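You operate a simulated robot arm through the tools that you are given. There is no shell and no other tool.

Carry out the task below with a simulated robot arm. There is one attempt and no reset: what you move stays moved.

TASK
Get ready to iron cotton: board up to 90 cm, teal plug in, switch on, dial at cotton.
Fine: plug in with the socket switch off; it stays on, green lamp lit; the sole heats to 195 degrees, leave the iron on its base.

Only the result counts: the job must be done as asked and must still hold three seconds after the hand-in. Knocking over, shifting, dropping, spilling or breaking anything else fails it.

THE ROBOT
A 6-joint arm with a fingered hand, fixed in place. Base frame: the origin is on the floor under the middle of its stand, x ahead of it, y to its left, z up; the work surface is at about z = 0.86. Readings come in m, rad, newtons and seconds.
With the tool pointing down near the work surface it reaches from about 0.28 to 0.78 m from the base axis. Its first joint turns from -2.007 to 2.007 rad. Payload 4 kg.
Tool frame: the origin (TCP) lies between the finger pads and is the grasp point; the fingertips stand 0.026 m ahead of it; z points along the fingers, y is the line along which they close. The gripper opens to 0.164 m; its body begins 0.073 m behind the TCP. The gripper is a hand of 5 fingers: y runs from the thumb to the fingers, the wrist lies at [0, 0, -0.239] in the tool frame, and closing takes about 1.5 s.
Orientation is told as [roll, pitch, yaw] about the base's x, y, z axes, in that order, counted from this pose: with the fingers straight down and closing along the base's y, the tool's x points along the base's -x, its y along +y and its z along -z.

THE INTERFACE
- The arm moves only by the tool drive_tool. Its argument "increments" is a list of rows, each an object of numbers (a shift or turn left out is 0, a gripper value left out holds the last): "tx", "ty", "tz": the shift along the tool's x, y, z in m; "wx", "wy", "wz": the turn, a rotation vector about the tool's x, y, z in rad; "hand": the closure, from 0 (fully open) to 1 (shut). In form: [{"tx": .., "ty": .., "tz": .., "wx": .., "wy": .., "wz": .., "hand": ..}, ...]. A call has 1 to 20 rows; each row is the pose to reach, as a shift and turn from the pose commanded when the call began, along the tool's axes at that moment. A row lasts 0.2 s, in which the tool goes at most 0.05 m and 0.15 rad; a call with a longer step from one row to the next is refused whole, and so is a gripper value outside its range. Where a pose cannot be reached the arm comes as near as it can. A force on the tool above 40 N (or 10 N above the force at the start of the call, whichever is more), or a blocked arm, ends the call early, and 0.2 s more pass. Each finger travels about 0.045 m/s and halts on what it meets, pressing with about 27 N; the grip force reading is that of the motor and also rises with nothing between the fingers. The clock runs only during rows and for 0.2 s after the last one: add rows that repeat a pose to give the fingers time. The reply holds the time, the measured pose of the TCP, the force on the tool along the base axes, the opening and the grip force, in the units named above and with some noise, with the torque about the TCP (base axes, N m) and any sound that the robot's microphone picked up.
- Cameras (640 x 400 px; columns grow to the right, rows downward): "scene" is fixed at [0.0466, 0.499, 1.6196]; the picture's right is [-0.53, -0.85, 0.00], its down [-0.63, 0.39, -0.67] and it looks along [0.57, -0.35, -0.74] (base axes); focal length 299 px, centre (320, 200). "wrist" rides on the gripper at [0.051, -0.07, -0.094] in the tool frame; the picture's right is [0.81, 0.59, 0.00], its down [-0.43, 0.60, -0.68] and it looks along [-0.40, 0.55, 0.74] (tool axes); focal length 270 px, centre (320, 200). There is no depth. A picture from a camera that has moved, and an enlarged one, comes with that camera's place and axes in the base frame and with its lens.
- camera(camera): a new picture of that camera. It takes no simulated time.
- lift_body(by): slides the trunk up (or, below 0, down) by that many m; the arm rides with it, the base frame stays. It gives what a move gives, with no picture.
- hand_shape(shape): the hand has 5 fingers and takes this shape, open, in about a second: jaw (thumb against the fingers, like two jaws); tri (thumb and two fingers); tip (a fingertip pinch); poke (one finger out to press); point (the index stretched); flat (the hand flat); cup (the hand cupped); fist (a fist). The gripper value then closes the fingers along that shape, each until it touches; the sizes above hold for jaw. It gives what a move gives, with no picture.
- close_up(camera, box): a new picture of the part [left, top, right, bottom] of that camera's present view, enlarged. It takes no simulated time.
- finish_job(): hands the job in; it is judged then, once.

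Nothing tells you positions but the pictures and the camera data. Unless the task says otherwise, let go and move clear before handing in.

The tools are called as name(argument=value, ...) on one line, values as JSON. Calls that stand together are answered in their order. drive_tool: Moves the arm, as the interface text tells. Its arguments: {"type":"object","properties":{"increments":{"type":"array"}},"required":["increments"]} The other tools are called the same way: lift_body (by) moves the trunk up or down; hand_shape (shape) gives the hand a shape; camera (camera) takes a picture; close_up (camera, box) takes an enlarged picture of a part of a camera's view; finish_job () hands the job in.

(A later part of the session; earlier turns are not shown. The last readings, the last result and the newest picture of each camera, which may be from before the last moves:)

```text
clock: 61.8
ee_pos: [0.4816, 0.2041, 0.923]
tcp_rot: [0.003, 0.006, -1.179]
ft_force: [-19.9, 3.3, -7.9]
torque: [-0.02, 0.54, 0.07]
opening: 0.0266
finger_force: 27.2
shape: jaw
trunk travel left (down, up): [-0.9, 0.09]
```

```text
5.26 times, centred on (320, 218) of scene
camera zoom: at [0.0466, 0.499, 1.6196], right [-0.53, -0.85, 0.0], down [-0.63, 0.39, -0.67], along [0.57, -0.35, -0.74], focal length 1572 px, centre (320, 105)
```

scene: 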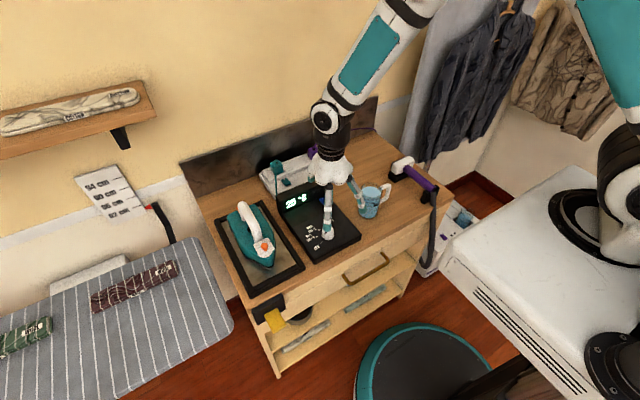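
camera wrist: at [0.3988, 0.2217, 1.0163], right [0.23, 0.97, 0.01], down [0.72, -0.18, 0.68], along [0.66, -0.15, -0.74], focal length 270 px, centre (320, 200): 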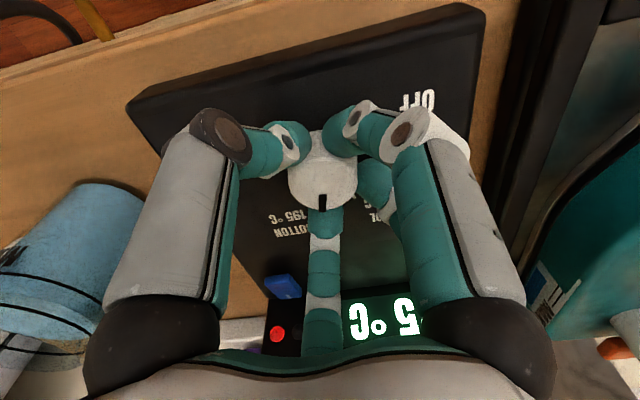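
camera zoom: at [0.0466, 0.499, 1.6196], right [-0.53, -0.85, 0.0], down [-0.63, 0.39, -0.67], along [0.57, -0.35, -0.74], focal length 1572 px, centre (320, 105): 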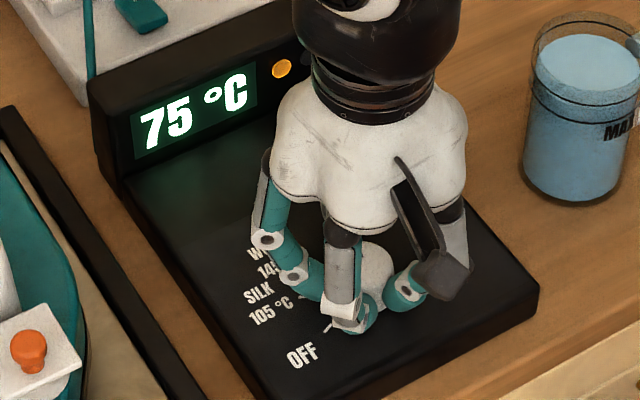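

close_up(camera="wrist", box=[220, 250, 440, 370])

close_up(camera="wrist", box=[250, 110, 400, 250])

```text
2.91 times, centred on (330, 310) of wrist
camera zoom: at [0.3988, 0.2217, 1.0163], right [0.23, 0.97, 0.01], down [0.72, -0.18, 0.68], along [0.66, -0.15, -0.74], focal length 786 px, centre (291, -120)
```

zoom: 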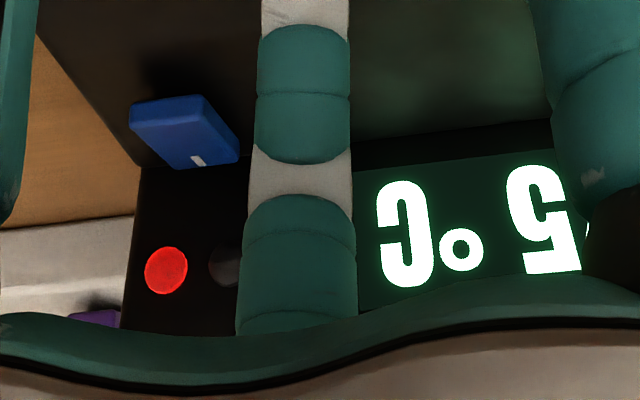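

```text
2.86 times, centred on (325, 180) of wrist
camera zoom: at [0.3988, 0.2217, 1.0163], right [0.23, 0.97, 0.01], down [0.72, -0.18, 0.68], along [0.66, -0.15, -0.74], focal length 772 px, centre (306, 257)
```

zoom: 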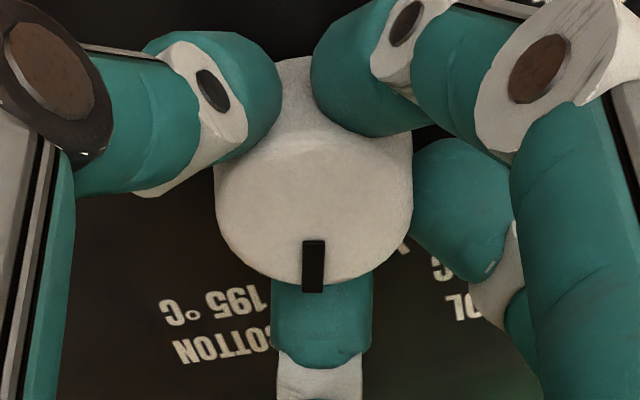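

The knob has turned the full 135° and the display reads 75 °C with the amber lamp lit, plus a red lamp at the right. I'll release the knob, lift off and read the lamps and pointer.

drive_tool(increments=[{"hand": 0.85}, {"hand": 0.7}, {"hand": 0.5}, {"hand": 0.4}, {"hand": 0.4}, {"tz": -0.04}, {"tz": -0.09}, {"tz": -0.14}])

camera(camera="wrist")

close_up(camera="scene", box=[270, 175, 370, 256])

```text
clock: 63.6
ee_pos: [0.4816, 0.2015, 1.0636]
tcp_rot: [0.004, 0.007, -1.177]
ft_force: [0.3, 0.7, 0.8]
torque: [-0.01, 0.02, 0.04]
opening: 0.0978
finger_force: 0.0
shape: jaw
trunk travel left (down, up): [-0.9, 0.09]
```

```text
taken
camera wrist: at [0.3984, 0.2204, 1.156], right [0.23, 0.97, 0.01], down [0.72, -0.18, 0.68], along [0.66, -0.15, -0.74], focal length 270 px, centre (320, 200)
```

wrist: 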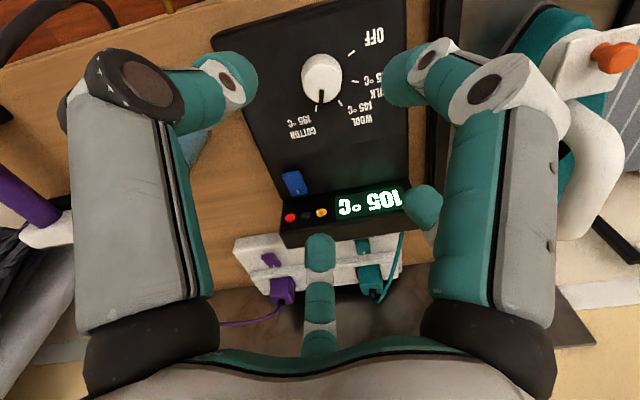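

```text
4.94 times, centred on (320, 216) of scene
camera zoom: at [0.0466, 0.499, 1.6196], right [-0.53, -0.85, 0.0], down [-0.63, 0.39, -0.67], along [0.57, -0.35, -0.74], focal length 1475 px, centre (320, 124)
```

zoom: 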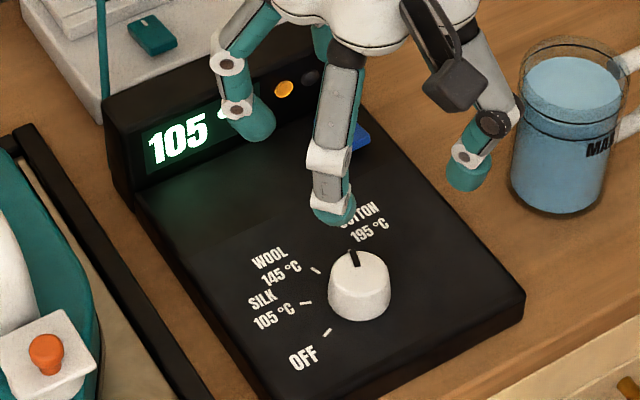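

The dial points at COTTON and the display reads 105 °C and rising. I'll move the hand up out of the way, wait while it heats and inspect the lamps.

drive_tool(increments=[{"tz": -0.04}, {"tz": -0.08}, {"tz": -0.11}, {"tz": -0.11}, {"tz": -0.11}, {"tz": -0.11}, {"tz": -0.11}, {"tz": -0.11}, {"tz": -0.11}, {"tz": -0.11}, {"tz": -0.11}, {"tz": -0.11}, {"tz": -0.11}, {"tz": -0.11}, {"tz": -0.11}])

close_up(camera="scene", box=[270, 165, 370, 256])

close_up(camera="wrist", box=[250, 20, 420, 160])

```text
clock: 66.8
ee_pos: [0.4842, 0.2017, 1.173]
tcp_rot: [0.003, 0.008, -1.176]
ft_force: [0.1, 0.4, 0.3]
torque: [0.0, 0.0, 0.01]
opening: 0.098
finger_force: 0.1
shape: jaw
trunk travel left (down, up): [-0.9, 0.09]
```

```text
4.40 times, centred on (320, 210) of scene
camera zoom: at [0.0466, 0.499, 1.6196], right [-0.53, -0.85, 0.0], down [-0.63, 0.39, -0.67], along [0.57, -0.35, -0.74], focal length 1313 px, centre (320, 154)
```

zoom: 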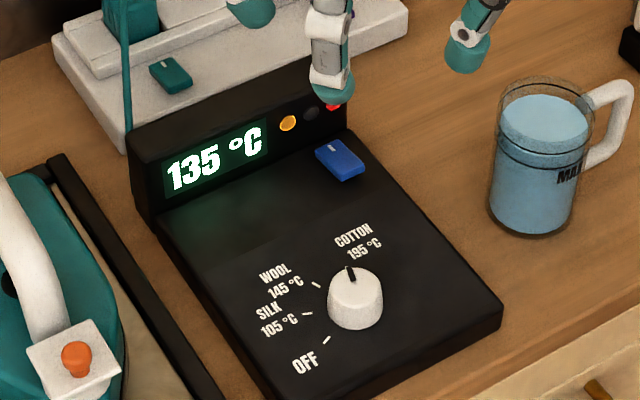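

```text
2.86 times, centred on (335, 90) of wrist
camera zoom: at [0.4005, 0.2196, 1.2662], right [0.23, 0.97, 0.01], down [0.72, -0.18, 0.68], along [0.66, -0.15, -0.74], focal length 772 px, centre (277, 514)
```

zoom: 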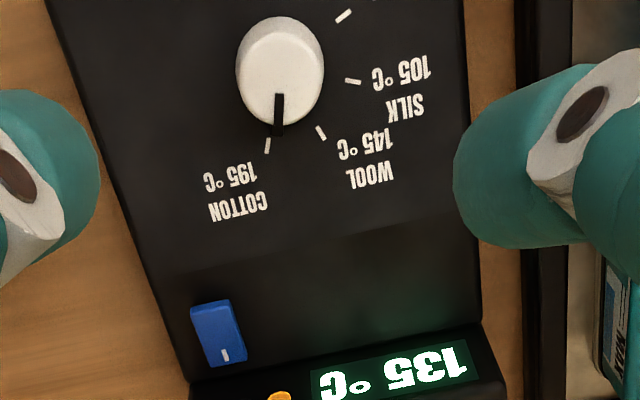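

The dial is close to COTTON but may be a few degrees short. I'll zoom in for a precise reading of the pointer against the tick.

close_up(camera="wrist", box=[310, 15, 370, 85])

close_up(camera="scene", box=[310, 215, 345, 245])

close_up(camera="scene", box=[300, 170, 345, 210])

```text
5.71 times, centred on (340, 50) of wrist
camera zoom: at [0.4005, 0.2196, 1.2662], right [0.23, 0.97, 0.01], down [0.72, -0.18, 0.68], along [0.66, -0.15, -0.74], focal length 1544 px, centre (206, 1057)
```

zoom: 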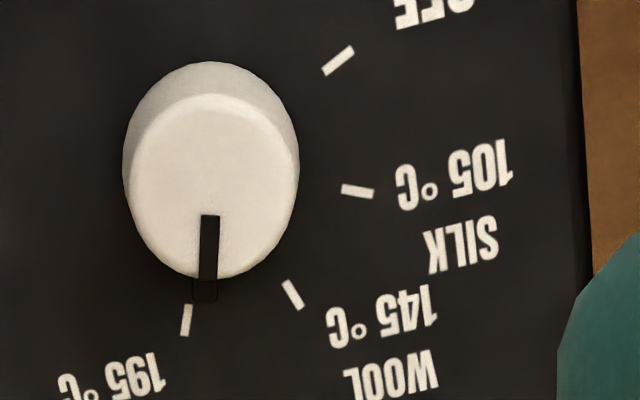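

```text
13.33 times, centred on (328, 230) of scene
camera zoom: at [0.0466, 0.499, 1.6196], right [-0.53, -0.85, 0.0], down [-0.63, 0.39, -0.67], along [0.57, -0.35, -0.74], focal length 3982 px, centre (220, -200)
```

zoom: 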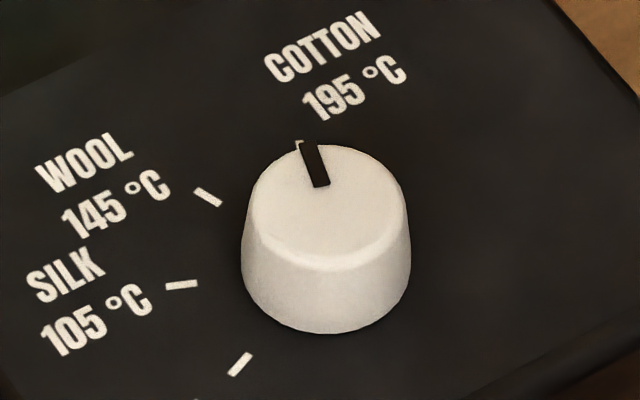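

```text
10.00 times, centred on (322, 190) of scene
camera zoom: at [0.0466, 0.499, 1.6196], right [-0.53, -0.85, 0.0], down [-0.63, 0.39, -0.67], along [0.57, -0.35, -0.74], focal length 2986 px, centre (295, 300)
```

zoom: 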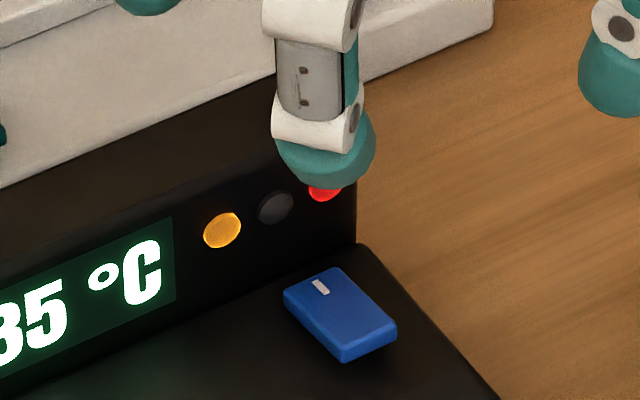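

The pointer is about 6° short of COTTON because of finger wind-up. The sole is at 135 °C and heating. I'll re-grip the knob and turn it a little further.

drive_tool(increments=[{"tz": 0.045}, {"tz": 0.09}, {"tz": 0.135}, {"tx": 0.0019, "tz": 0.18}, {"tx": 0.0019, "tz": 0.22}, {"tx": 0.0019, "tz": 0.24}, {"tx": 0.0019, "tz": 0.2505}, {"tx": 0.0019, "tz": 0.2505, "hand": 0.6}, {"tx": 0.0019, "tz": 0.2505, "hand": 0.75}, {"tx": 0.0019, "tz": 0.2505, "hand": 0.85}, {"tx": 0.0019, "tz": 0.2505, "hand": 1.0}, {"tx": 0.0019, "tz": 0.2505, "hand": 1.0}, {"tx": 0.0019, "tz": 0.2505, "hand": 1.0}])

close_up(camera="wrist", box=[250, 110, 400, 250])

close_up(camera="scene", box=[270, 165, 370, 256])

```text
clock: 69.6
ee_pos: [0.4834, 0.2052, 0.9218]
tcp_rot: [0.002, 0.008, -1.176]
ft_force: [-1.3, -0.4, -3.6]
torque: [-0.05, 0.09, -0.01]
opening: 0.0304
finger_force: 27.4
shape: jaw
trunk travel left (down, up): [-0.9, 0.09]
```

```text
2.86 times, centred on (325, 180) of wrist
camera zoom: at [0.4002, 0.2228, 1.0152], right [0.23, 0.97, 0.01], down [0.72, -0.17, 0.68], along [0.66, -0.15, -0.74], focal length 772 px, centre (306, 257)
```

zoom: 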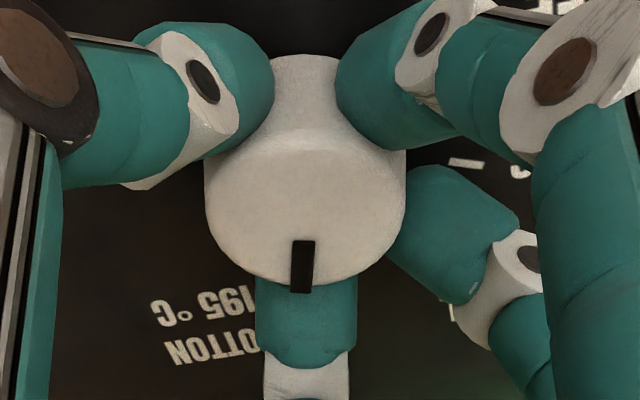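

```text
4.40 times, centred on (320, 210) of scene
camera zoom: at [0.0466, 0.499, 1.6196], right [-0.53, -0.85, 0.0], down [-0.63, 0.39, -0.67], along [0.57, -0.35, -0.74], focal length 1313 px, centre (320, 154)
```

zoom: 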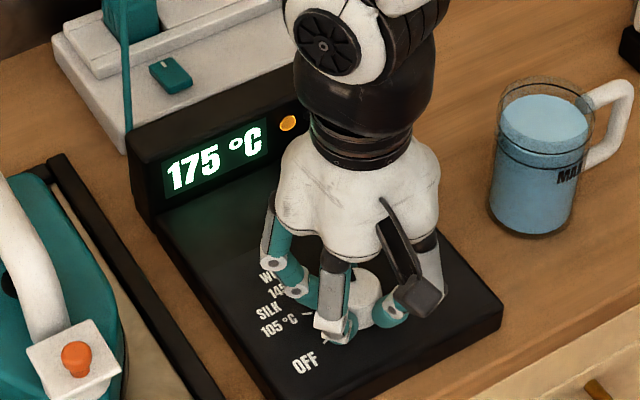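

drive_tool(increments=[{"wz": 0.05}, {"wz": 0.1}, {"wz": 0.14}, {"wz": 0.14}])

close_up(camera="wrist", box=[250, 110, 400, 250])

```text
clock: 70.6
ee_pos: [0.4838, 0.2045, 0.9221]
tcp_rot: [0.002, 0.007, -1.317]
ft_force: [-1.7, -1.6, -5.1]
torque: [-0.06, 0.04, 0.09]
opening: 0.0305
finger_force: 26.8
shape: jaw
trunk travel left (down, up): [-0.9, 0.09]
```

```text
2.86 times, centred on (325, 180) of wrist
camera zoom: at [0.4038, 0.2341, 1.0154], right [0.37, 0.93, 0.01], down [0.69, -0.27, 0.68], along [0.63, -0.24, -0.74], focal length 772 px, centre (306, 257)
```

zoom: 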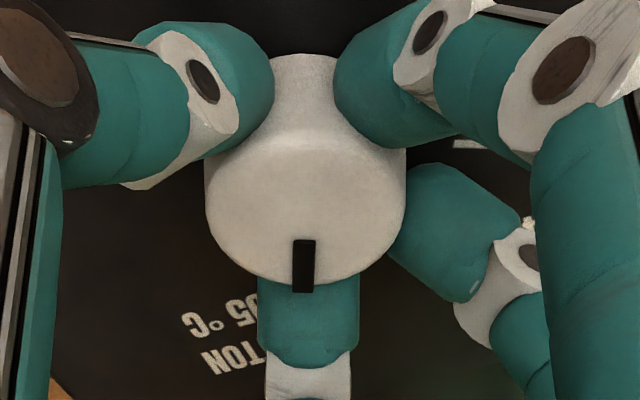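

The pointer now reads about -22.7°, which is on the COTTON mark. I'll release, lift and check.

drive_tool(increments=[{"hand": 0.85}, {"hand": 0.7}, {"hand": 0.5}, {"hand": 0.4}, {"hand": 0.4}, {"tz": -0.04}, {"tz": -0.09}, {"tz": -0.14}, {"tz": -0.19}, {"tz": -0.22}])

close_up(camera="wrist", box=[300, 10, 370, 90])

close_up(camera="scene", box=[270, 165, 370, 256])

camera(camera="wrist")

```text
clock: 72.8
ee_pos: [0.4829, 0.2037, 1.1429]
tcp_rot: [0.001, 0.008, -1.315]
ft_force: [0.2, 0.2, -0.5]
torque: [0.0, 0.0, 0.01]
opening: 0.0981
finger_force: 0.1
shape: jaw
trunk travel left (down, up): [-0.9, 0.09]
```

```text
5.00 times, centred on (335, 50) of wrist
camera zoom: at [0.4031, 0.2327, 1.2357], right [0.36, 0.93, 0.01], down [0.69, -0.27, 0.68], along [0.63, -0.24, -0.74], focal length 1351 px, centre (245, 950)
```

zoom: 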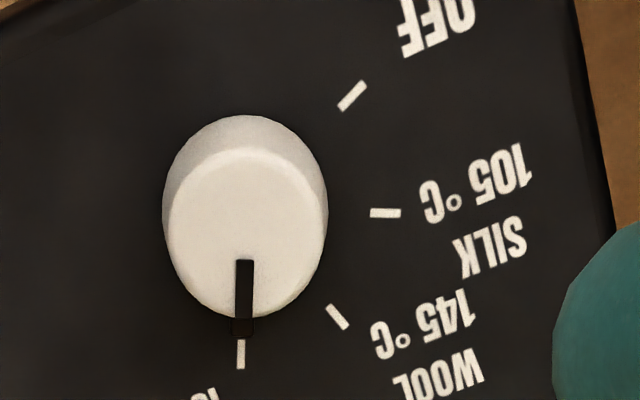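

```text
4.40 times, centred on (320, 210) of scene
camera zoom: at [0.0466, 0.499, 1.6196], right [-0.53, -0.85, 0.0], down [-0.63, 0.39, -0.67], along [0.57, -0.35, -0.74], focal length 1313 px, centre (320, 154)
```

zoom: 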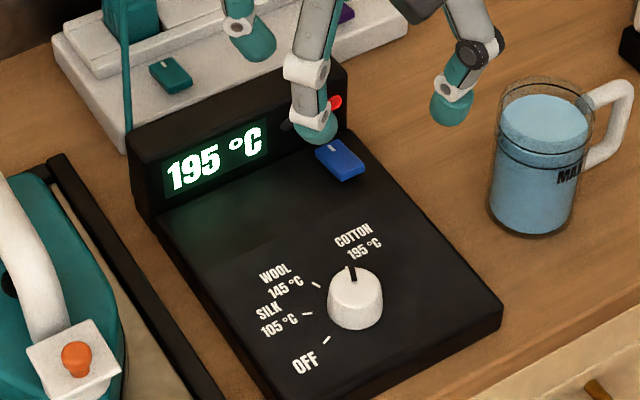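

```text
taken
camera wrist: at [0.4031, 0.2327, 1.2357], right [0.36, 0.93, 0.01], down [0.69, -0.27, 0.68], along [0.63, -0.24, -0.74], focal length 270 px, centre (320, 200)
```

wrist: 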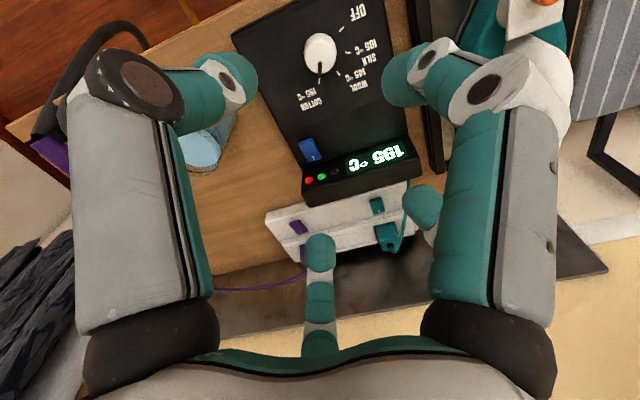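

The dial is exactly on COTTON, the display reads 195 °C and the green lamp is lit. The red lamp beside it is unexplained, so I'll zoom in on the lamps.

close_up(camera="wrist", box=[290, 130, 430, 200])

close_up(camera="wrist", box=[260, 180, 440, 290])

camera(camera="scene")

```text
4.57 times, centred on (360, 165) of wrist
camera zoom: at [0.4031, 0.2327, 1.2357], right [0.36, 0.93, 0.01], down [0.69, -0.27, 0.68], along [0.63, -0.24, -0.74], focal length 1236 px, centre (137, 360)
```

zoom: 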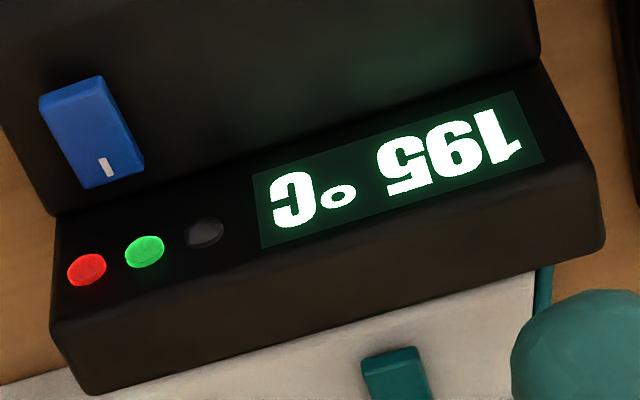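

```text
3.56 times, centred on (350, 235) of wrist
camera zoom: at [0.4031, 0.2327, 1.2357], right [0.36, 0.93, 0.01], down [0.69, -0.27, 0.68], along [0.63, -0.24, -0.74], focal length 961 px, centre (213, 76)
```

zoom: 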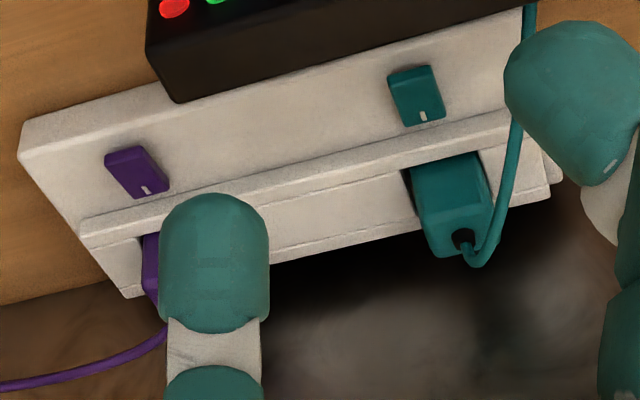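

```text
taken
```

scene: 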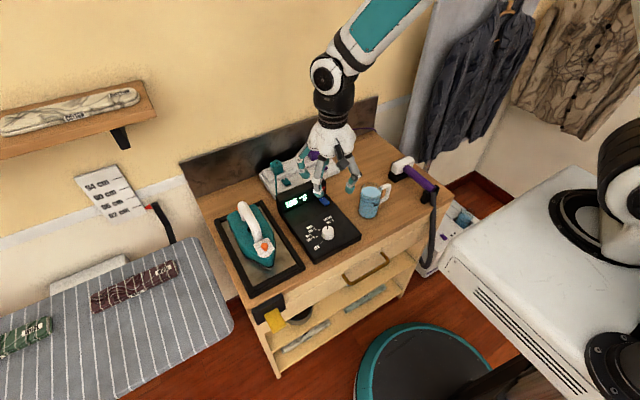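

Green means ready. The red lamp next to the blue switch may be a steam or empty-tank warning that I triggered. I'll test this by pressing the blue switch's other end, so first I'll rotate and return to the poke shape.

drive_tool(increments=[{"wz": -0.1443, "tz": -0.01}, {"wz": -0.2886}, {"wz": -0.4329}, {"wz": -0.5772}, {"wz": -0.7215}, {"wz": -0.8658, "tx": -0.01, "ty": 0.01}, {"wz": -1.0101, "tx": -0.02, "ty": 0.02}, {"wz": -1.1544, "tx": -0.03, "ty": 0.03}, {"wz": -1.2987, "tx": -0.04, "ty": 0.04}, {"wz": -1.443, "tx": -0.05, "ty": 0.05}, {"wz": -1.5873, "tx": -0.06, "ty": 0.06}, {"wz": -1.7316, "tx": -0.07, "ty": 0.07}, {"wz": -1.8759, "tx": -0.0794, "ty": 0.0743}, {"wz": -2.0202, "tx": -0.0794, "ty": 0.0743}, {"wz": -2.1645, "tx": -0.0794, "ty": 0.0743}, {"wz": -2.3088, "tx": -0.0794, "ty": 0.0743}, {"wz": -2.4531, "tx": -0.0794, "ty": 0.0743}, {"wz": -2.5974, "tx": -0.0794, "ty": 0.0743}, {"wz": -2.7417, "tx": -0.0794, "ty": 0.0743}, {"wz": -2.886, "tx": -0.0794, "ty": 0.0743}])

hand_shape(shape="poke")

camera(camera="wrist")

close_up(camera="scene", box=[260, 120, 380, 230])

```text
clock: 77.0
ee_pos: [0.5759, 0.1453, 1.1426]
tcp_rot: [0.001, -0.006, 1.573]
ft_force: [-0.3, 0.2, -0.7]
torque: [-0.02, -0.05, 0.0]
opening: 0.0979
finger_force: 0.0
shape: jaw
trunk travel left (down, up): [-0.9, 0.09]
```

```text
clock: 77.9
ee_pos: [0.5749, 0.145, 1.1412]
tcp_rot: [0.0, -0.006, 1.571]
ft_force: [-0.1, 0.1, -0.4]
torque: [0.01, -0.01, -0.01]
opening: 0.0002
finger_force: 0.0
shape: poke
trunk travel left (down, up): [-0.9, 0.09]
```

```text
taken
camera wrist: at [0.6451, 0.0928, 1.2348], right [-0.59, -0.81, -0.01], down [-0.59, 0.43, 0.68], along [-0.55, 0.4, -0.73], focal length 270 px, centre (320, 200)
```

wrist: 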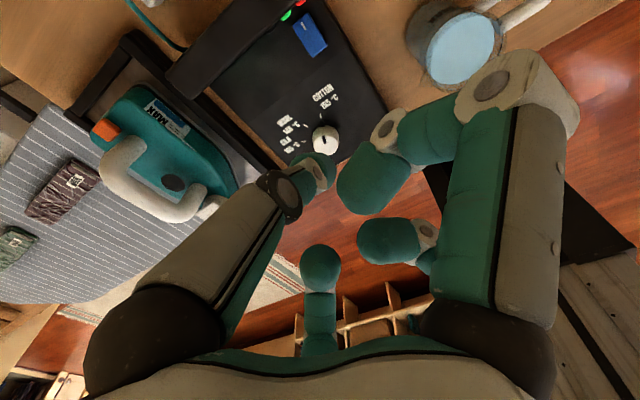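

```text
3.64 times, centred on (320, 175) of scene
camera zoom: at [0.0466, 0.499, 1.6196], right [-0.53, -0.85, 0.0], down [-0.63, 0.39, -0.67], along [0.57, -0.35, -0.74], focal length 1086 px, centre (320, 291)
```

zoom: 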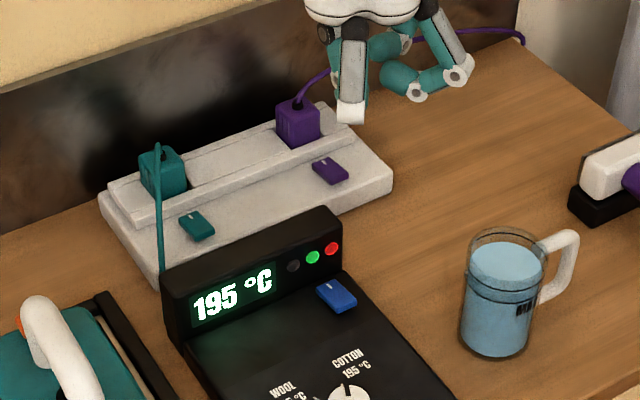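

drive_tool(increments=[{"ty": -0.003, "tz": 0.045}, {"ty": -0.006, "tz": 0.09}, {"ty": -0.006, "tz": 0.135}, {"ty": -0.006, "tz": 0.175}, {"ty": -0.006, "tz": 0.195}])

camera(camera="wrist")

close_up(camera="scene", box=[290, 150, 360, 220])

```text
clock: 79.1
ee_pos: [0.5824, 0.1464, 0.9463]
tcp_rot: [0.001, -0.008, 1.569]
ft_force: [0.1, -1.0, -0.4]
torque: [0.03, 0.02, 0.0]
opening: 0.0003
finger_force: 0.0
shape: poke
trunk travel left (down, up): [-0.9, 0.09]
```

```text
taken
camera wrist: at [0.6514, 0.0939, 1.0396], right [-0.59, -0.81, -0.01], down [-0.59, 0.43, 0.68], along [-0.55, 0.4, -0.73], focal length 270 px, centre (320, 200)
```

wrist: 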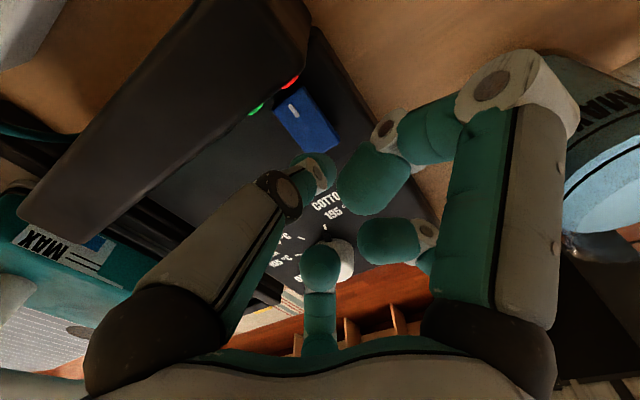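

```text
5.71 times, centred on (325, 185) of scene
camera zoom: at [0.0466, 0.499, 1.6196], right [-0.53, -0.85, 0.0], down [-0.63, 0.39, -0.67], along [0.57, -0.35, -0.74], focal length 1707 px, centre (291, 286)
```

zoom: 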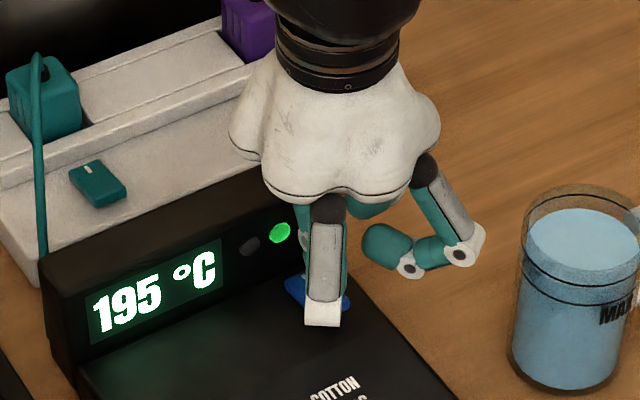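

drive_tool(increments=[{"tz": 0.006}, {"tz": 0.012}, {"tz": 0.017}, {"tz": 0.021}])

close_up(camera="scene", box=[290, 150, 360, 220])

```text
clock: 80.1
ee_pos: [0.5825, 0.1459, 0.9262]
tcp_rot: [-0.001, -0.006, 1.569]
ft_force: [-0.2, -0.1, 0.9]
torque: [0.01, 0.04, 0.0]
opening: 0.0
finger_force: 0.0
shape: poke
trunk travel left (down, up): [-0.9, 0.09]
```

```text
5.71 times, centred on (325, 185) of scene
camera zoom: at [0.0466, 0.499, 1.6196], right [-0.53, -0.85, 0.0], down [-0.63, 0.39, -0.67], along [0.57, -0.35, -0.74], focal length 1707 px, centre (291, 286)
```

zoom: 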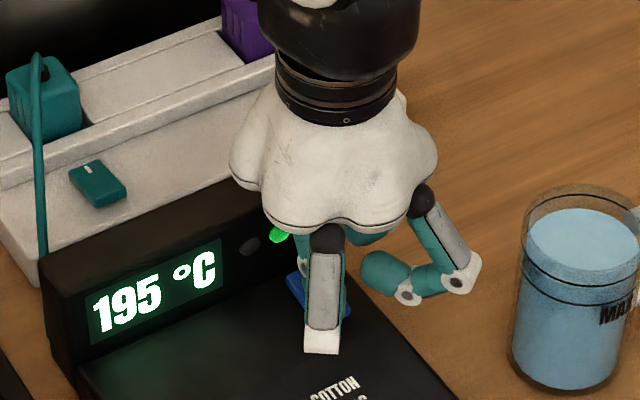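

drive_tool(increments=[{"tz": 0.004}, {"tz": 0.008}, {"tz": 0.011}])

close_up(camera="scene", box=[290, 150, 360, 220])

```text
clock: 80.9
ee_pos: [0.5727, 0.1451, 0.9144]
tcp_rot: [0.009, -0.004, 1.57]
ft_force: [-19.9, -1.3, 17.3]
torque: [-0.01, 0.24, 0.0]
opening: 0.0001
finger_force: 0.0
shape: poke
trunk travel left (down, up): [-0.9, 0.09]
```

```text
5.71 times, centred on (325, 185) of scene
camera zoom: at [0.0466, 0.499, 1.6196], right [-0.53, -0.85, 0.0], down [-0.63, 0.39, -0.67], along [0.57, -0.35, -0.74], focal length 1707 px, centre (291, 286)
```

zoom: 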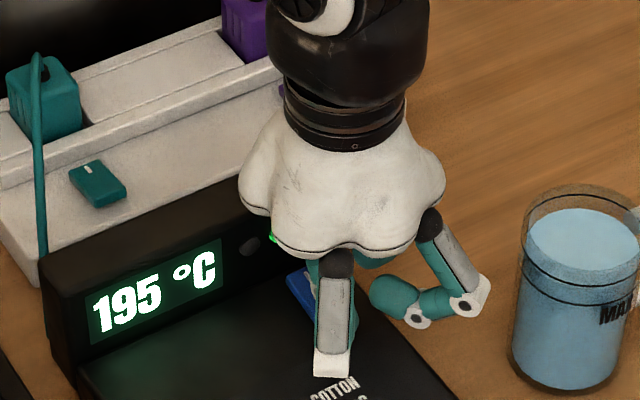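

The tip slid off the rocker's front edge. I'll lift, check it and shift +x before pressing again.

drive_tool(increments=[{"tz": -0.015}, {"tz": -0.04}, {"tz": -0.08}])

close_up(camera="scene", box=[290, 150, 360, 220])

close_up(camera="wrist", box=[240, 40, 400, 200])

```text
clock: 81.7
ee_pos: [0.5821, 0.1463, 0.9968]
tcp_rot: [-0.002, -0.009, 1.569]
ft_force: [0.2, 0.6, -0.2]
torque: [-0.01, 0.0, 0.01]
opening: 0.0
finger_force: 0.0
shape: poke
trunk travel left (down, up): [-0.9, 0.09]
```

```text
5.71 times, centred on (325, 185) of scene
camera zoom: at [0.0466, 0.499, 1.6196], right [-0.53, -0.85, 0.0], down [-0.63, 0.39, -0.67], along [0.57, -0.35, -0.74], focal length 1707 px, centre (291, 286)
```

zoom: 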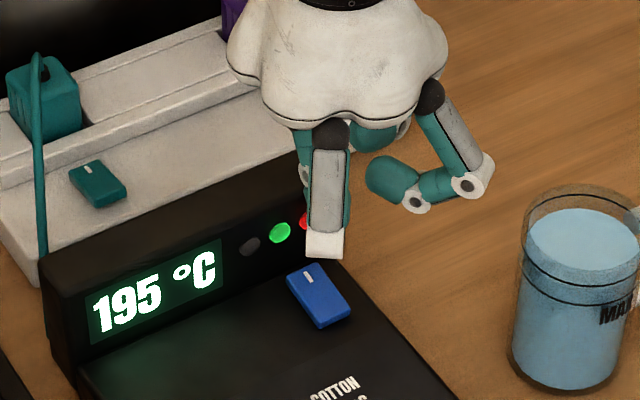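

```text
2.50 times, centred on (320, 120) of wrist
camera zoom: at [0.6514, 0.0935, 1.0887], right [-0.59, -0.81, -0.01], down [-0.6, 0.43, 0.68], along [-0.55, 0.4, -0.73], focal length 676 px, centre (320, 400)
```

zoom: 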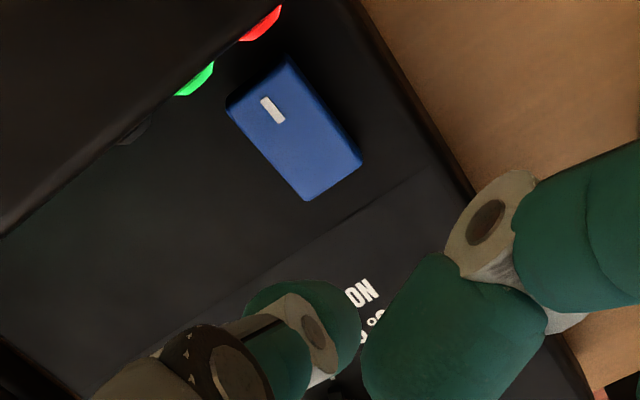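

The blue rocker has flipped back to off, yet 195 °C and the green lamp stay on, so it is not the iron's power switch. I'll raise the hand and wait several seconds to see whether the temperature holds.

drive_tool(increments=[{"tz": -0.05}, {"tz": -0.1}, {"tz": -0.15}, {"tz": -0.2}, {"tz": -0.2}, {"tz": -0.2}, {"tz": -0.2}, {"tz": -0.2}, {"tz": -0.2}, {"tz": -0.2}, {"tz": -0.2}, {"tz": -0.2}, {"tz": -0.2}, {"tz": -0.2}, {"tz": -0.2}, {"tz": -0.2}, {"tz": -0.2}, {"tz": -0.2}, {"tz": -0.2}, {"tz": -0.2}])

close_up(camera="scene", box=[270, 165, 370, 256])

close_up(camera="scene", box=[310, 185, 340, 215])

```text
clock: 85.9
ee_pos: [0.5818, 0.1447, 1.1969]
tcp_rot: [-0.001, -0.007, 1.571]
ft_force: [0.3, 0.1, 0.0]
torque: [-0.05, -0.02, -0.01]
opening: 0.0
finger_force: 0.0
shape: poke
trunk travel left (down, up): [-0.9, 0.09]
```

```text
4.40 times, centred on (320, 210) of scene
camera zoom: at [0.0466, 0.499, 1.6196], right [-0.53, -0.85, 0.0], down [-0.63, 0.39, -0.67], along [0.57, -0.35, -0.74], focal length 1313 px, centre (320, 154)
```

zoom: 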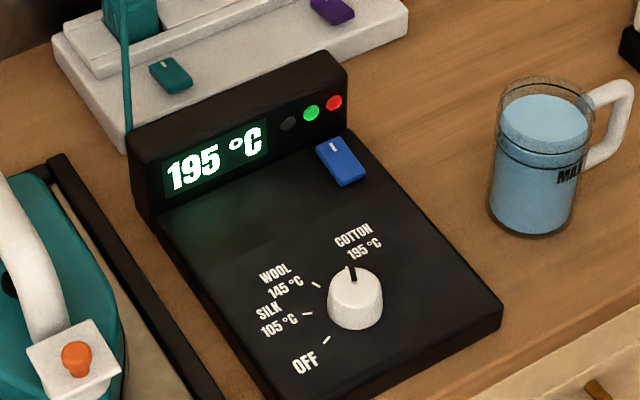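

```text
13.33 times, centred on (325, 200) of scene
camera zoom: at [0.0466, 0.499, 1.6196], right [-0.53, -0.85, 0.0], down [-0.63, 0.39, -0.67], along [0.57, -0.35, -0.74], focal length 3982 px, centre (253, 200)
```

zoom: 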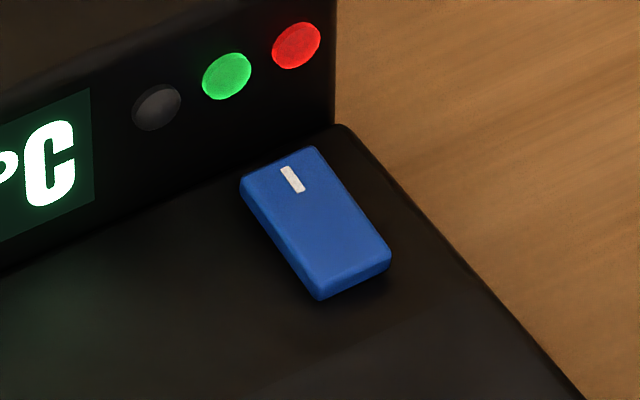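

With the blue switch back in its original off state, the iron holds 195 °C with the green lamp lit. Next is the board. I'll move the hand to free space in front of the cart so I can inspect the board's edge.

drive_tool(increments=[{"tx": -0.023, "ty": 0.025, "wz": 0.143}, {"tx": -0.046, "ty": 0.051, "wz": 0.286}, {"tx": -0.07, "ty": 0.076, "wz": 0.428}, {"tx": -0.093, "ty": 0.102, "wz": 0.571}, {"tx": -0.116, "ty": 0.127, "wz": 0.714}, {"tx": -0.139, "ty": 0.153, "wz": 0.857}, {"tx": -0.162, "ty": 0.178, "wz": 1.0}, {"tx": -0.185, "ty": 0.204, "wz": 1.143}, {"tx": -0.209, "ty": 0.229, "wz": 1.285}, {"tx": -0.232, "ty": 0.255, "wz": 1.428}, {"tx": -0.255, "ty": 0.28, "tz": 0.03, "wz": 1.571}])

hand_shape(shape="jaw")

camera(camera="wrist")

camera(camera="scene")

```text
clock: 88.3
ee_pos: [0.3019, 0.4019, 1.1672]
tcp_rot: [0.007, 0.0, -0.002]
ft_force: [-0.1, 1.2, -0.7]
torque: [0.0, -0.02, 0.01]
opening: 0.0
finger_force: 0.1
shape: poke
trunk travel left (down, up): [-0.9, 0.09]
```

```text
clock: 89.2
ee_pos: [0.303, 0.401, 1.1683]
tcp_rot: [0.007, -0.001, 0.0]
ft_force: [0.4, -0.2, -0.2]
torque: [0.02, -0.01, 0.01]
opening: 0.164
finger_force: 0.1
shape: jaw
trunk travel left (down, up): [-0.9, 0.09]
```

```text
taken
camera wrist: at [0.251, 0.329, 1.2608], right [-0.81, 0.59, 0.0], down [0.43, 0.59, 0.68], along [0.4, 0.55, -0.73], focal length 270 px, centre (320, 200)
```

wrist: 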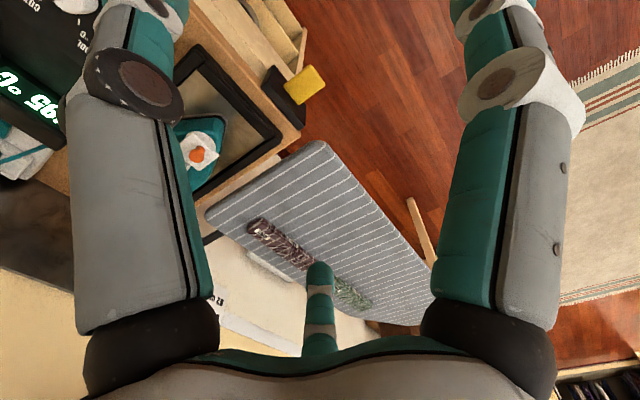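

```text
taken
```

scene: 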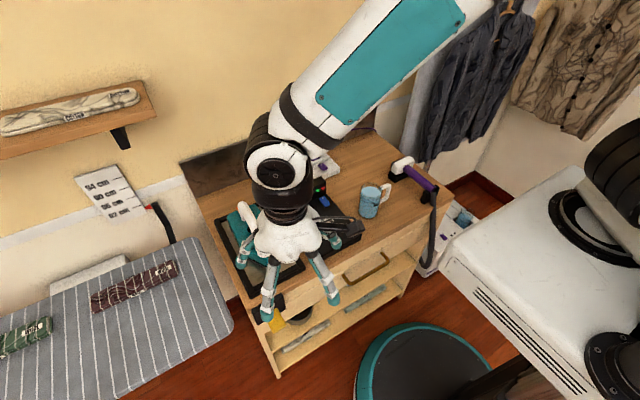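

close_up(camera="wrist", box=[190, 130, 450, 350])

close_up(camera="wrist", box=[390, 180, 450, 340])

close_up(camera="wrist", box=[190, 190, 310, 350])

```text
1.82 times, centred on (320, 240) of wrist
camera zoom: at [0.251, 0.329, 1.2608], right [-0.81, 0.59, 0.0], down [0.43, 0.59, 0.68], along [0.4, 0.55, -0.73], focal length 491 px, centre (320, 127)
```

zoom: 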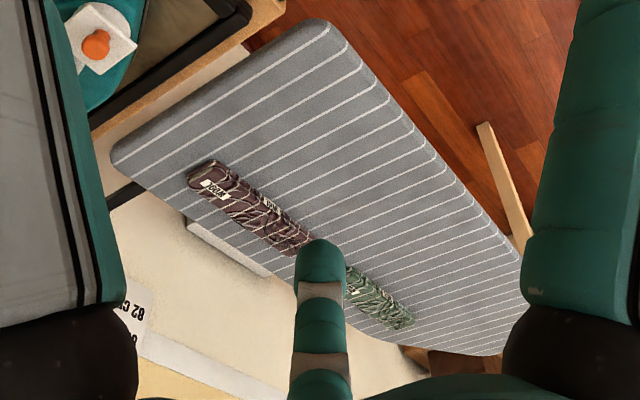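

```text
2.50 times, centred on (420, 260) of wrist
camera zoom: at [0.251, 0.329, 1.2608], right [-0.81, 0.59, 0.0], down [0.43, 0.59, 0.68], along [0.4, 0.55, -0.73], focal length 676 px, centre (70, 50)
```

zoom: 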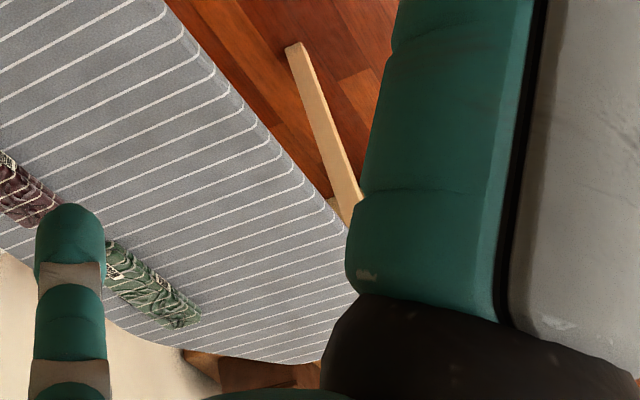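

```text
2.50 times, centred on (250, 270) of wrist
camera zoom: at [0.251, 0.329, 1.2608], right [-0.81, 0.59, 0.0], down [0.43, 0.59, 0.68], along [0.4, 0.55, -0.73], focal length 676 px, centre (495, 25)
```

zoom: 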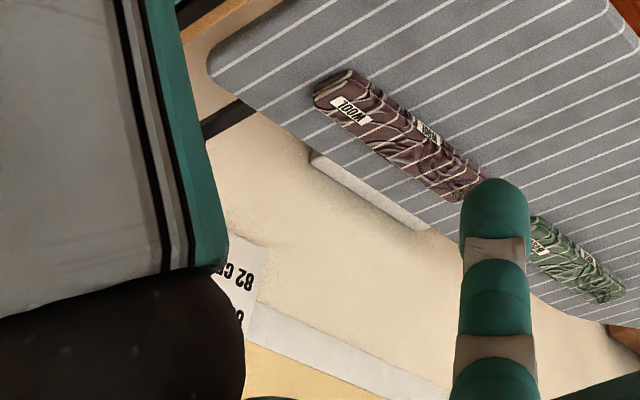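

The board runs along y from 0.54, with its front edge at x ≈ 0.397 and its top near z ≈ 0.82. It hangs off a bracket on the wall. I'll turn the tool horizontal, pointing at the wall, to examine the edge and underside.

drive_tool(increments=[{"ty": 0.018, "tz": 0.009, "wy": -0.143}, {"ty": 0.036, "tz": 0.018, "wy": -0.286}, {"ty": 0.055, "tz": 0.027, "wy": -0.428}, {"ty": 0.073, "tz": 0.036, "wy": -0.571}, {"ty": 0.091, "tz": 0.045, "wy": -0.714}, {"ty": 0.109, "tz": 0.055, "wy": -0.857}, {"ty": 0.127, "tz": 0.064, "wy": -1.0}, {"ty": 0.145, "tz": 0.073, "wy": -1.143}, {"ty": 0.164, "tz": 0.082, "wy": -1.285}, {"ty": 0.182, "tz": 0.091, "wy": -1.428}, {"ty": 0.2, "tz": 0.1, "wy": -1.571}])

camera(camera="wrist")

camera(camera="scene")

```text
clock: 91.6
ee_pos: [0.3111, 0.5809, 1.0784]
tcp_rot: [0.062, -1.41, -0.05]
ft_force: [-1.0, 0.5, 0.5]
torque: [0.02, -0.02, -0.04]
opening: 0.164
finger_force: 0.1
shape: jaw
out of reach, approached as far as the arm can: row 10, 11
trunk travel left (down, up): [-0.9, 0.09]
```

```text
taken
camera wrist: at [0.2112, 0.5093, 1.0413], right [-0.14, 0.59, -0.79], down [-0.61, 0.58, 0.54], along [0.78, 0.55, 0.28], focal length 270 px, centre (320, 200)
```

wrist: 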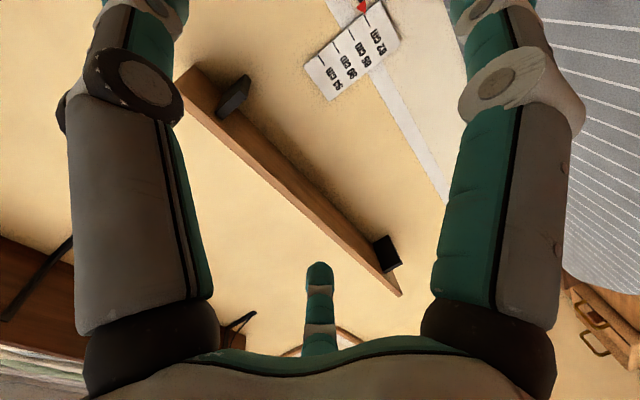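

```text
taken
```

scene: 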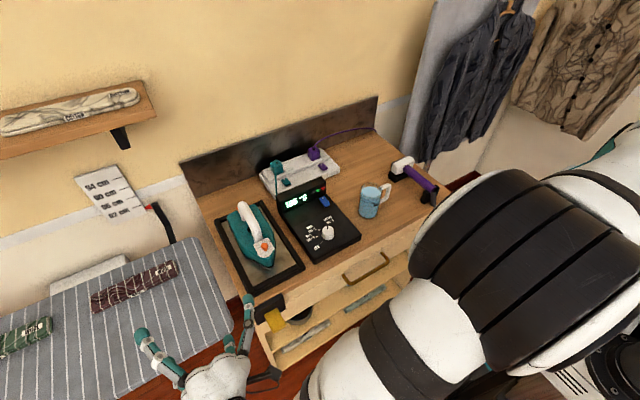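

close_up(camera="wrist", box=[290, 0, 420, 110])

close_up(camera="scene", box=[60, 150, 220, 260])

close_up(camera="scene", box=[100, 270, 300, 400])

```text
3.64 times, centred on (355, 55) of wrist
camera zoom: at [0.2112, 0.5093, 1.0413], right [-0.14, 0.59, -0.79], down [-0.61, 0.58, 0.54], along [0.78, 0.55, 0.28], focal length 983 px, centre (193, 727)
```

zoom: 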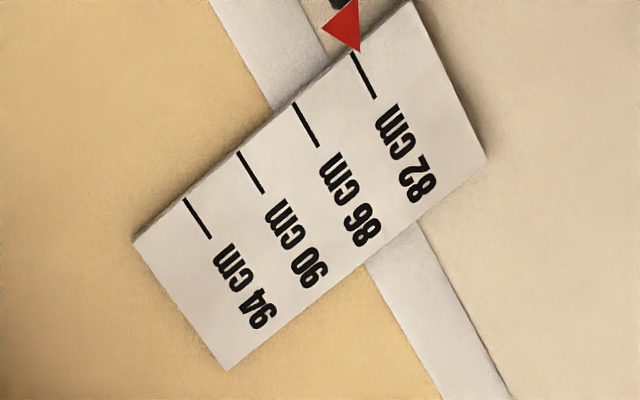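

```text
3.64 times, centred on (140, 205) of scene
camera zoom: at [0.0466, 0.499, 1.6196], right [-0.53, -0.85, 0.0], down [-0.63, 0.39, -0.67], along [0.57, -0.35, -0.74], focal length 1086 px, centre (974, 182)
```

zoom: 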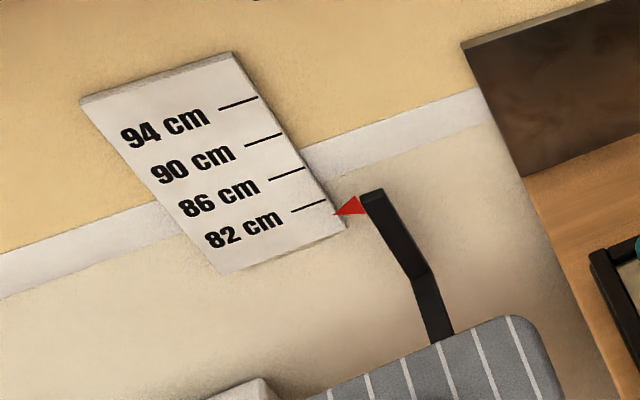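

```text
3.08 times, centred on (200, 335) of scene
camera zoom: at [0.0466, 0.499, 1.6196], right [-0.53, -0.85, 0.0], down [-0.63, 0.39, -0.67], along [0.57, -0.35, -0.74], focal length 919 px, centre (689, -215)
```

zoom: 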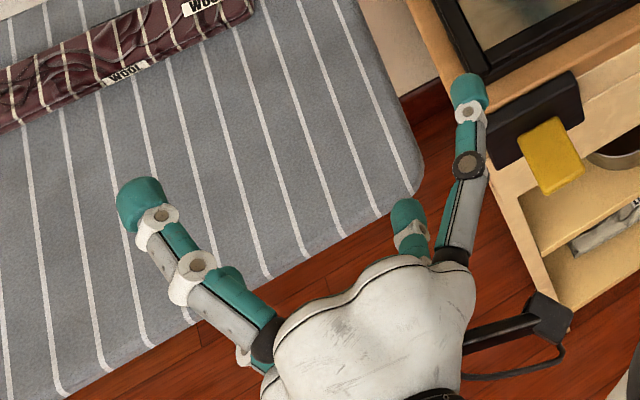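

The pointer sits exactly at 82 cm, so the board must rise 8 cm. The straight-on approach is at the arm's limit, so I'll yaw the tool about 40° towards the board for a more natural arm pose.

drive_tool(increments=[{"wx": -0.14}, {"wx": -0.28}, {"wx": -0.42}, {"wx": -0.56}, {"wx": -0.7}])

camera(camera="wrist")

```text
clock: 92.8
ee_pos: [0.312, 0.5798, 1.0766]
tcp_rot: [0.759, -1.406, -0.047]
ft_force: [0.3, -0.3, 0.5]
torque: [0.0, 0.02, 0.03]
opening: 0.1639
finger_force: 0.1
shape: jaw
trunk travel left (down, up): [-0.9, 0.09]
```

```text
taken
camera wrist: at [0.2786, 0.4662, 1.0295], right [-0.51, 0.45, -0.73], down [-0.82, 0.0, 0.57], along [0.26, 0.89, 0.37], focal length 270 px, centre (320, 200)
```

wrist: 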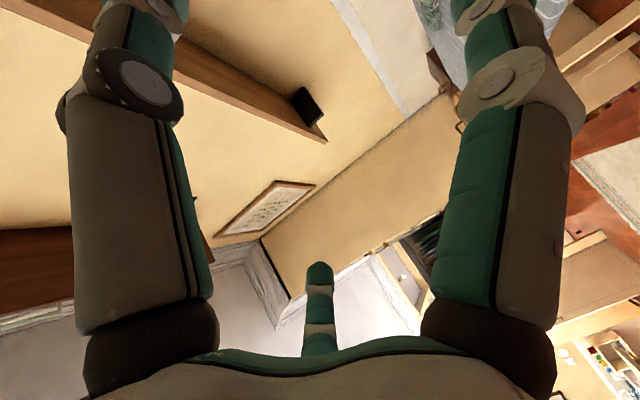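

drive_tool(increments=[{"wz": 0.143}, {"wz": 0.286}, {"wz": 0.428}, {"wz": 0.571}, {"wz": 0.714}, {"wz": 0.857}, {"wz": 1.0}, {"wz": 1.143}, {"wz": 1.285}, {"wz": 1.428}, {"wz": 1.571}])

camera(camera="wrist")

camera(camera="scene")

```text
clock: 95.2
ee_pos: [0.3117, 0.5813, 1.0763]
tcp_rot: [1.451, -0.031, -0.85]
ft_force: [-0.9, 0.2, 0.6]
torque: [0.04, 0.01, -0.03]
opening: 0.1639
finger_force: 0.0
shape: jaw
out of reach, approached as far as the arm can: row 11
trunk travel left (down, up): [-0.9, 0.09]
```

```text
taken
camera wrist: at [0.2032, 0.55, 1.0165], right [-0.49, 0.67, 0.56], down [-0.18, -0.71, 0.68], along [0.85, 0.24, 0.47], focal length 270 px, centre (320, 200)
```

wrist: 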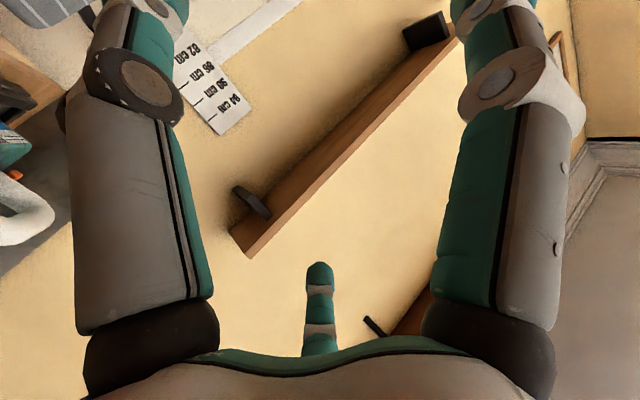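

```text
taken
```

scene: 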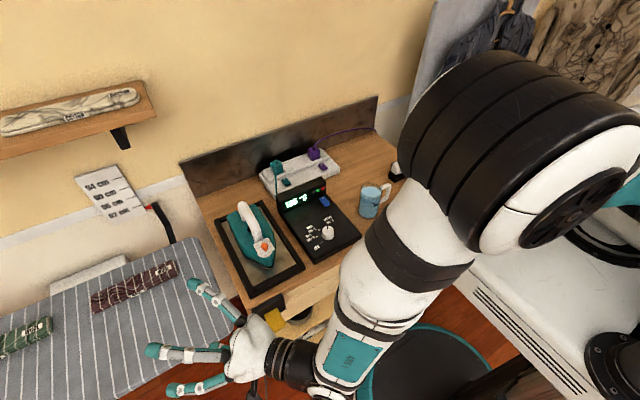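

The tool is now nearly horizontal, pointing diagonally at the board's front edge with the thumb below. I'll shift to the pre-approach position, then lower the trunk.

drive_tool(increments=[{"tx": 0.002, "ty": 0.0025, "tz": 0.02}, {"tx": 0.0042, "ty": 0.0051, "tz": 0.0407}])

lift_body(by=-0.12)

camera(camera="wrist")

camera(camera="scene")

```text
clock: 95.8
ee_pos: [0.3398, 0.611, 1.0769]
tcp_rot: [1.451, -0.035, -0.848]
ft_force: [0.0, -0.1, 0.2]
torque: [-0.01, -0.01, 0.02]
opening: 0.1641
finger_force: 0.1
shape: jaw
trunk travel left (down, up): [-0.9, 0.09]
```

```text
clock: 97.3
ee_pos: [0.3391, 0.6107, 0.958]
tcp_rot: [1.452, -0.033, -0.85]
ft_force: [-0.2, 0.2, 0.3]
torque: [0.0, 0.01, 0.01]
opening: 0.1636
finger_force: 0.1
shape: jaw
trunk travel left (down, up): [-0.78, 0.21]
```

```text
taken
camera wrist: at [0.2314, 0.5797, 0.897], right [-0.49, 0.67, 0.56], down [-0.18, -0.71, 0.68], along [0.85, 0.24, 0.47], focal length 270 px, centre (320, 200)
```

wrist: 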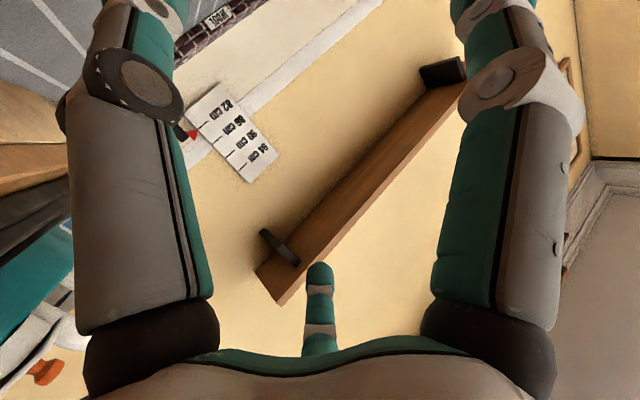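

```text
taken
```

scene: 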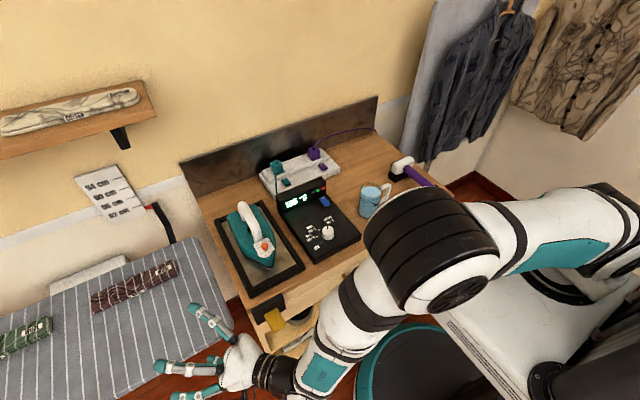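

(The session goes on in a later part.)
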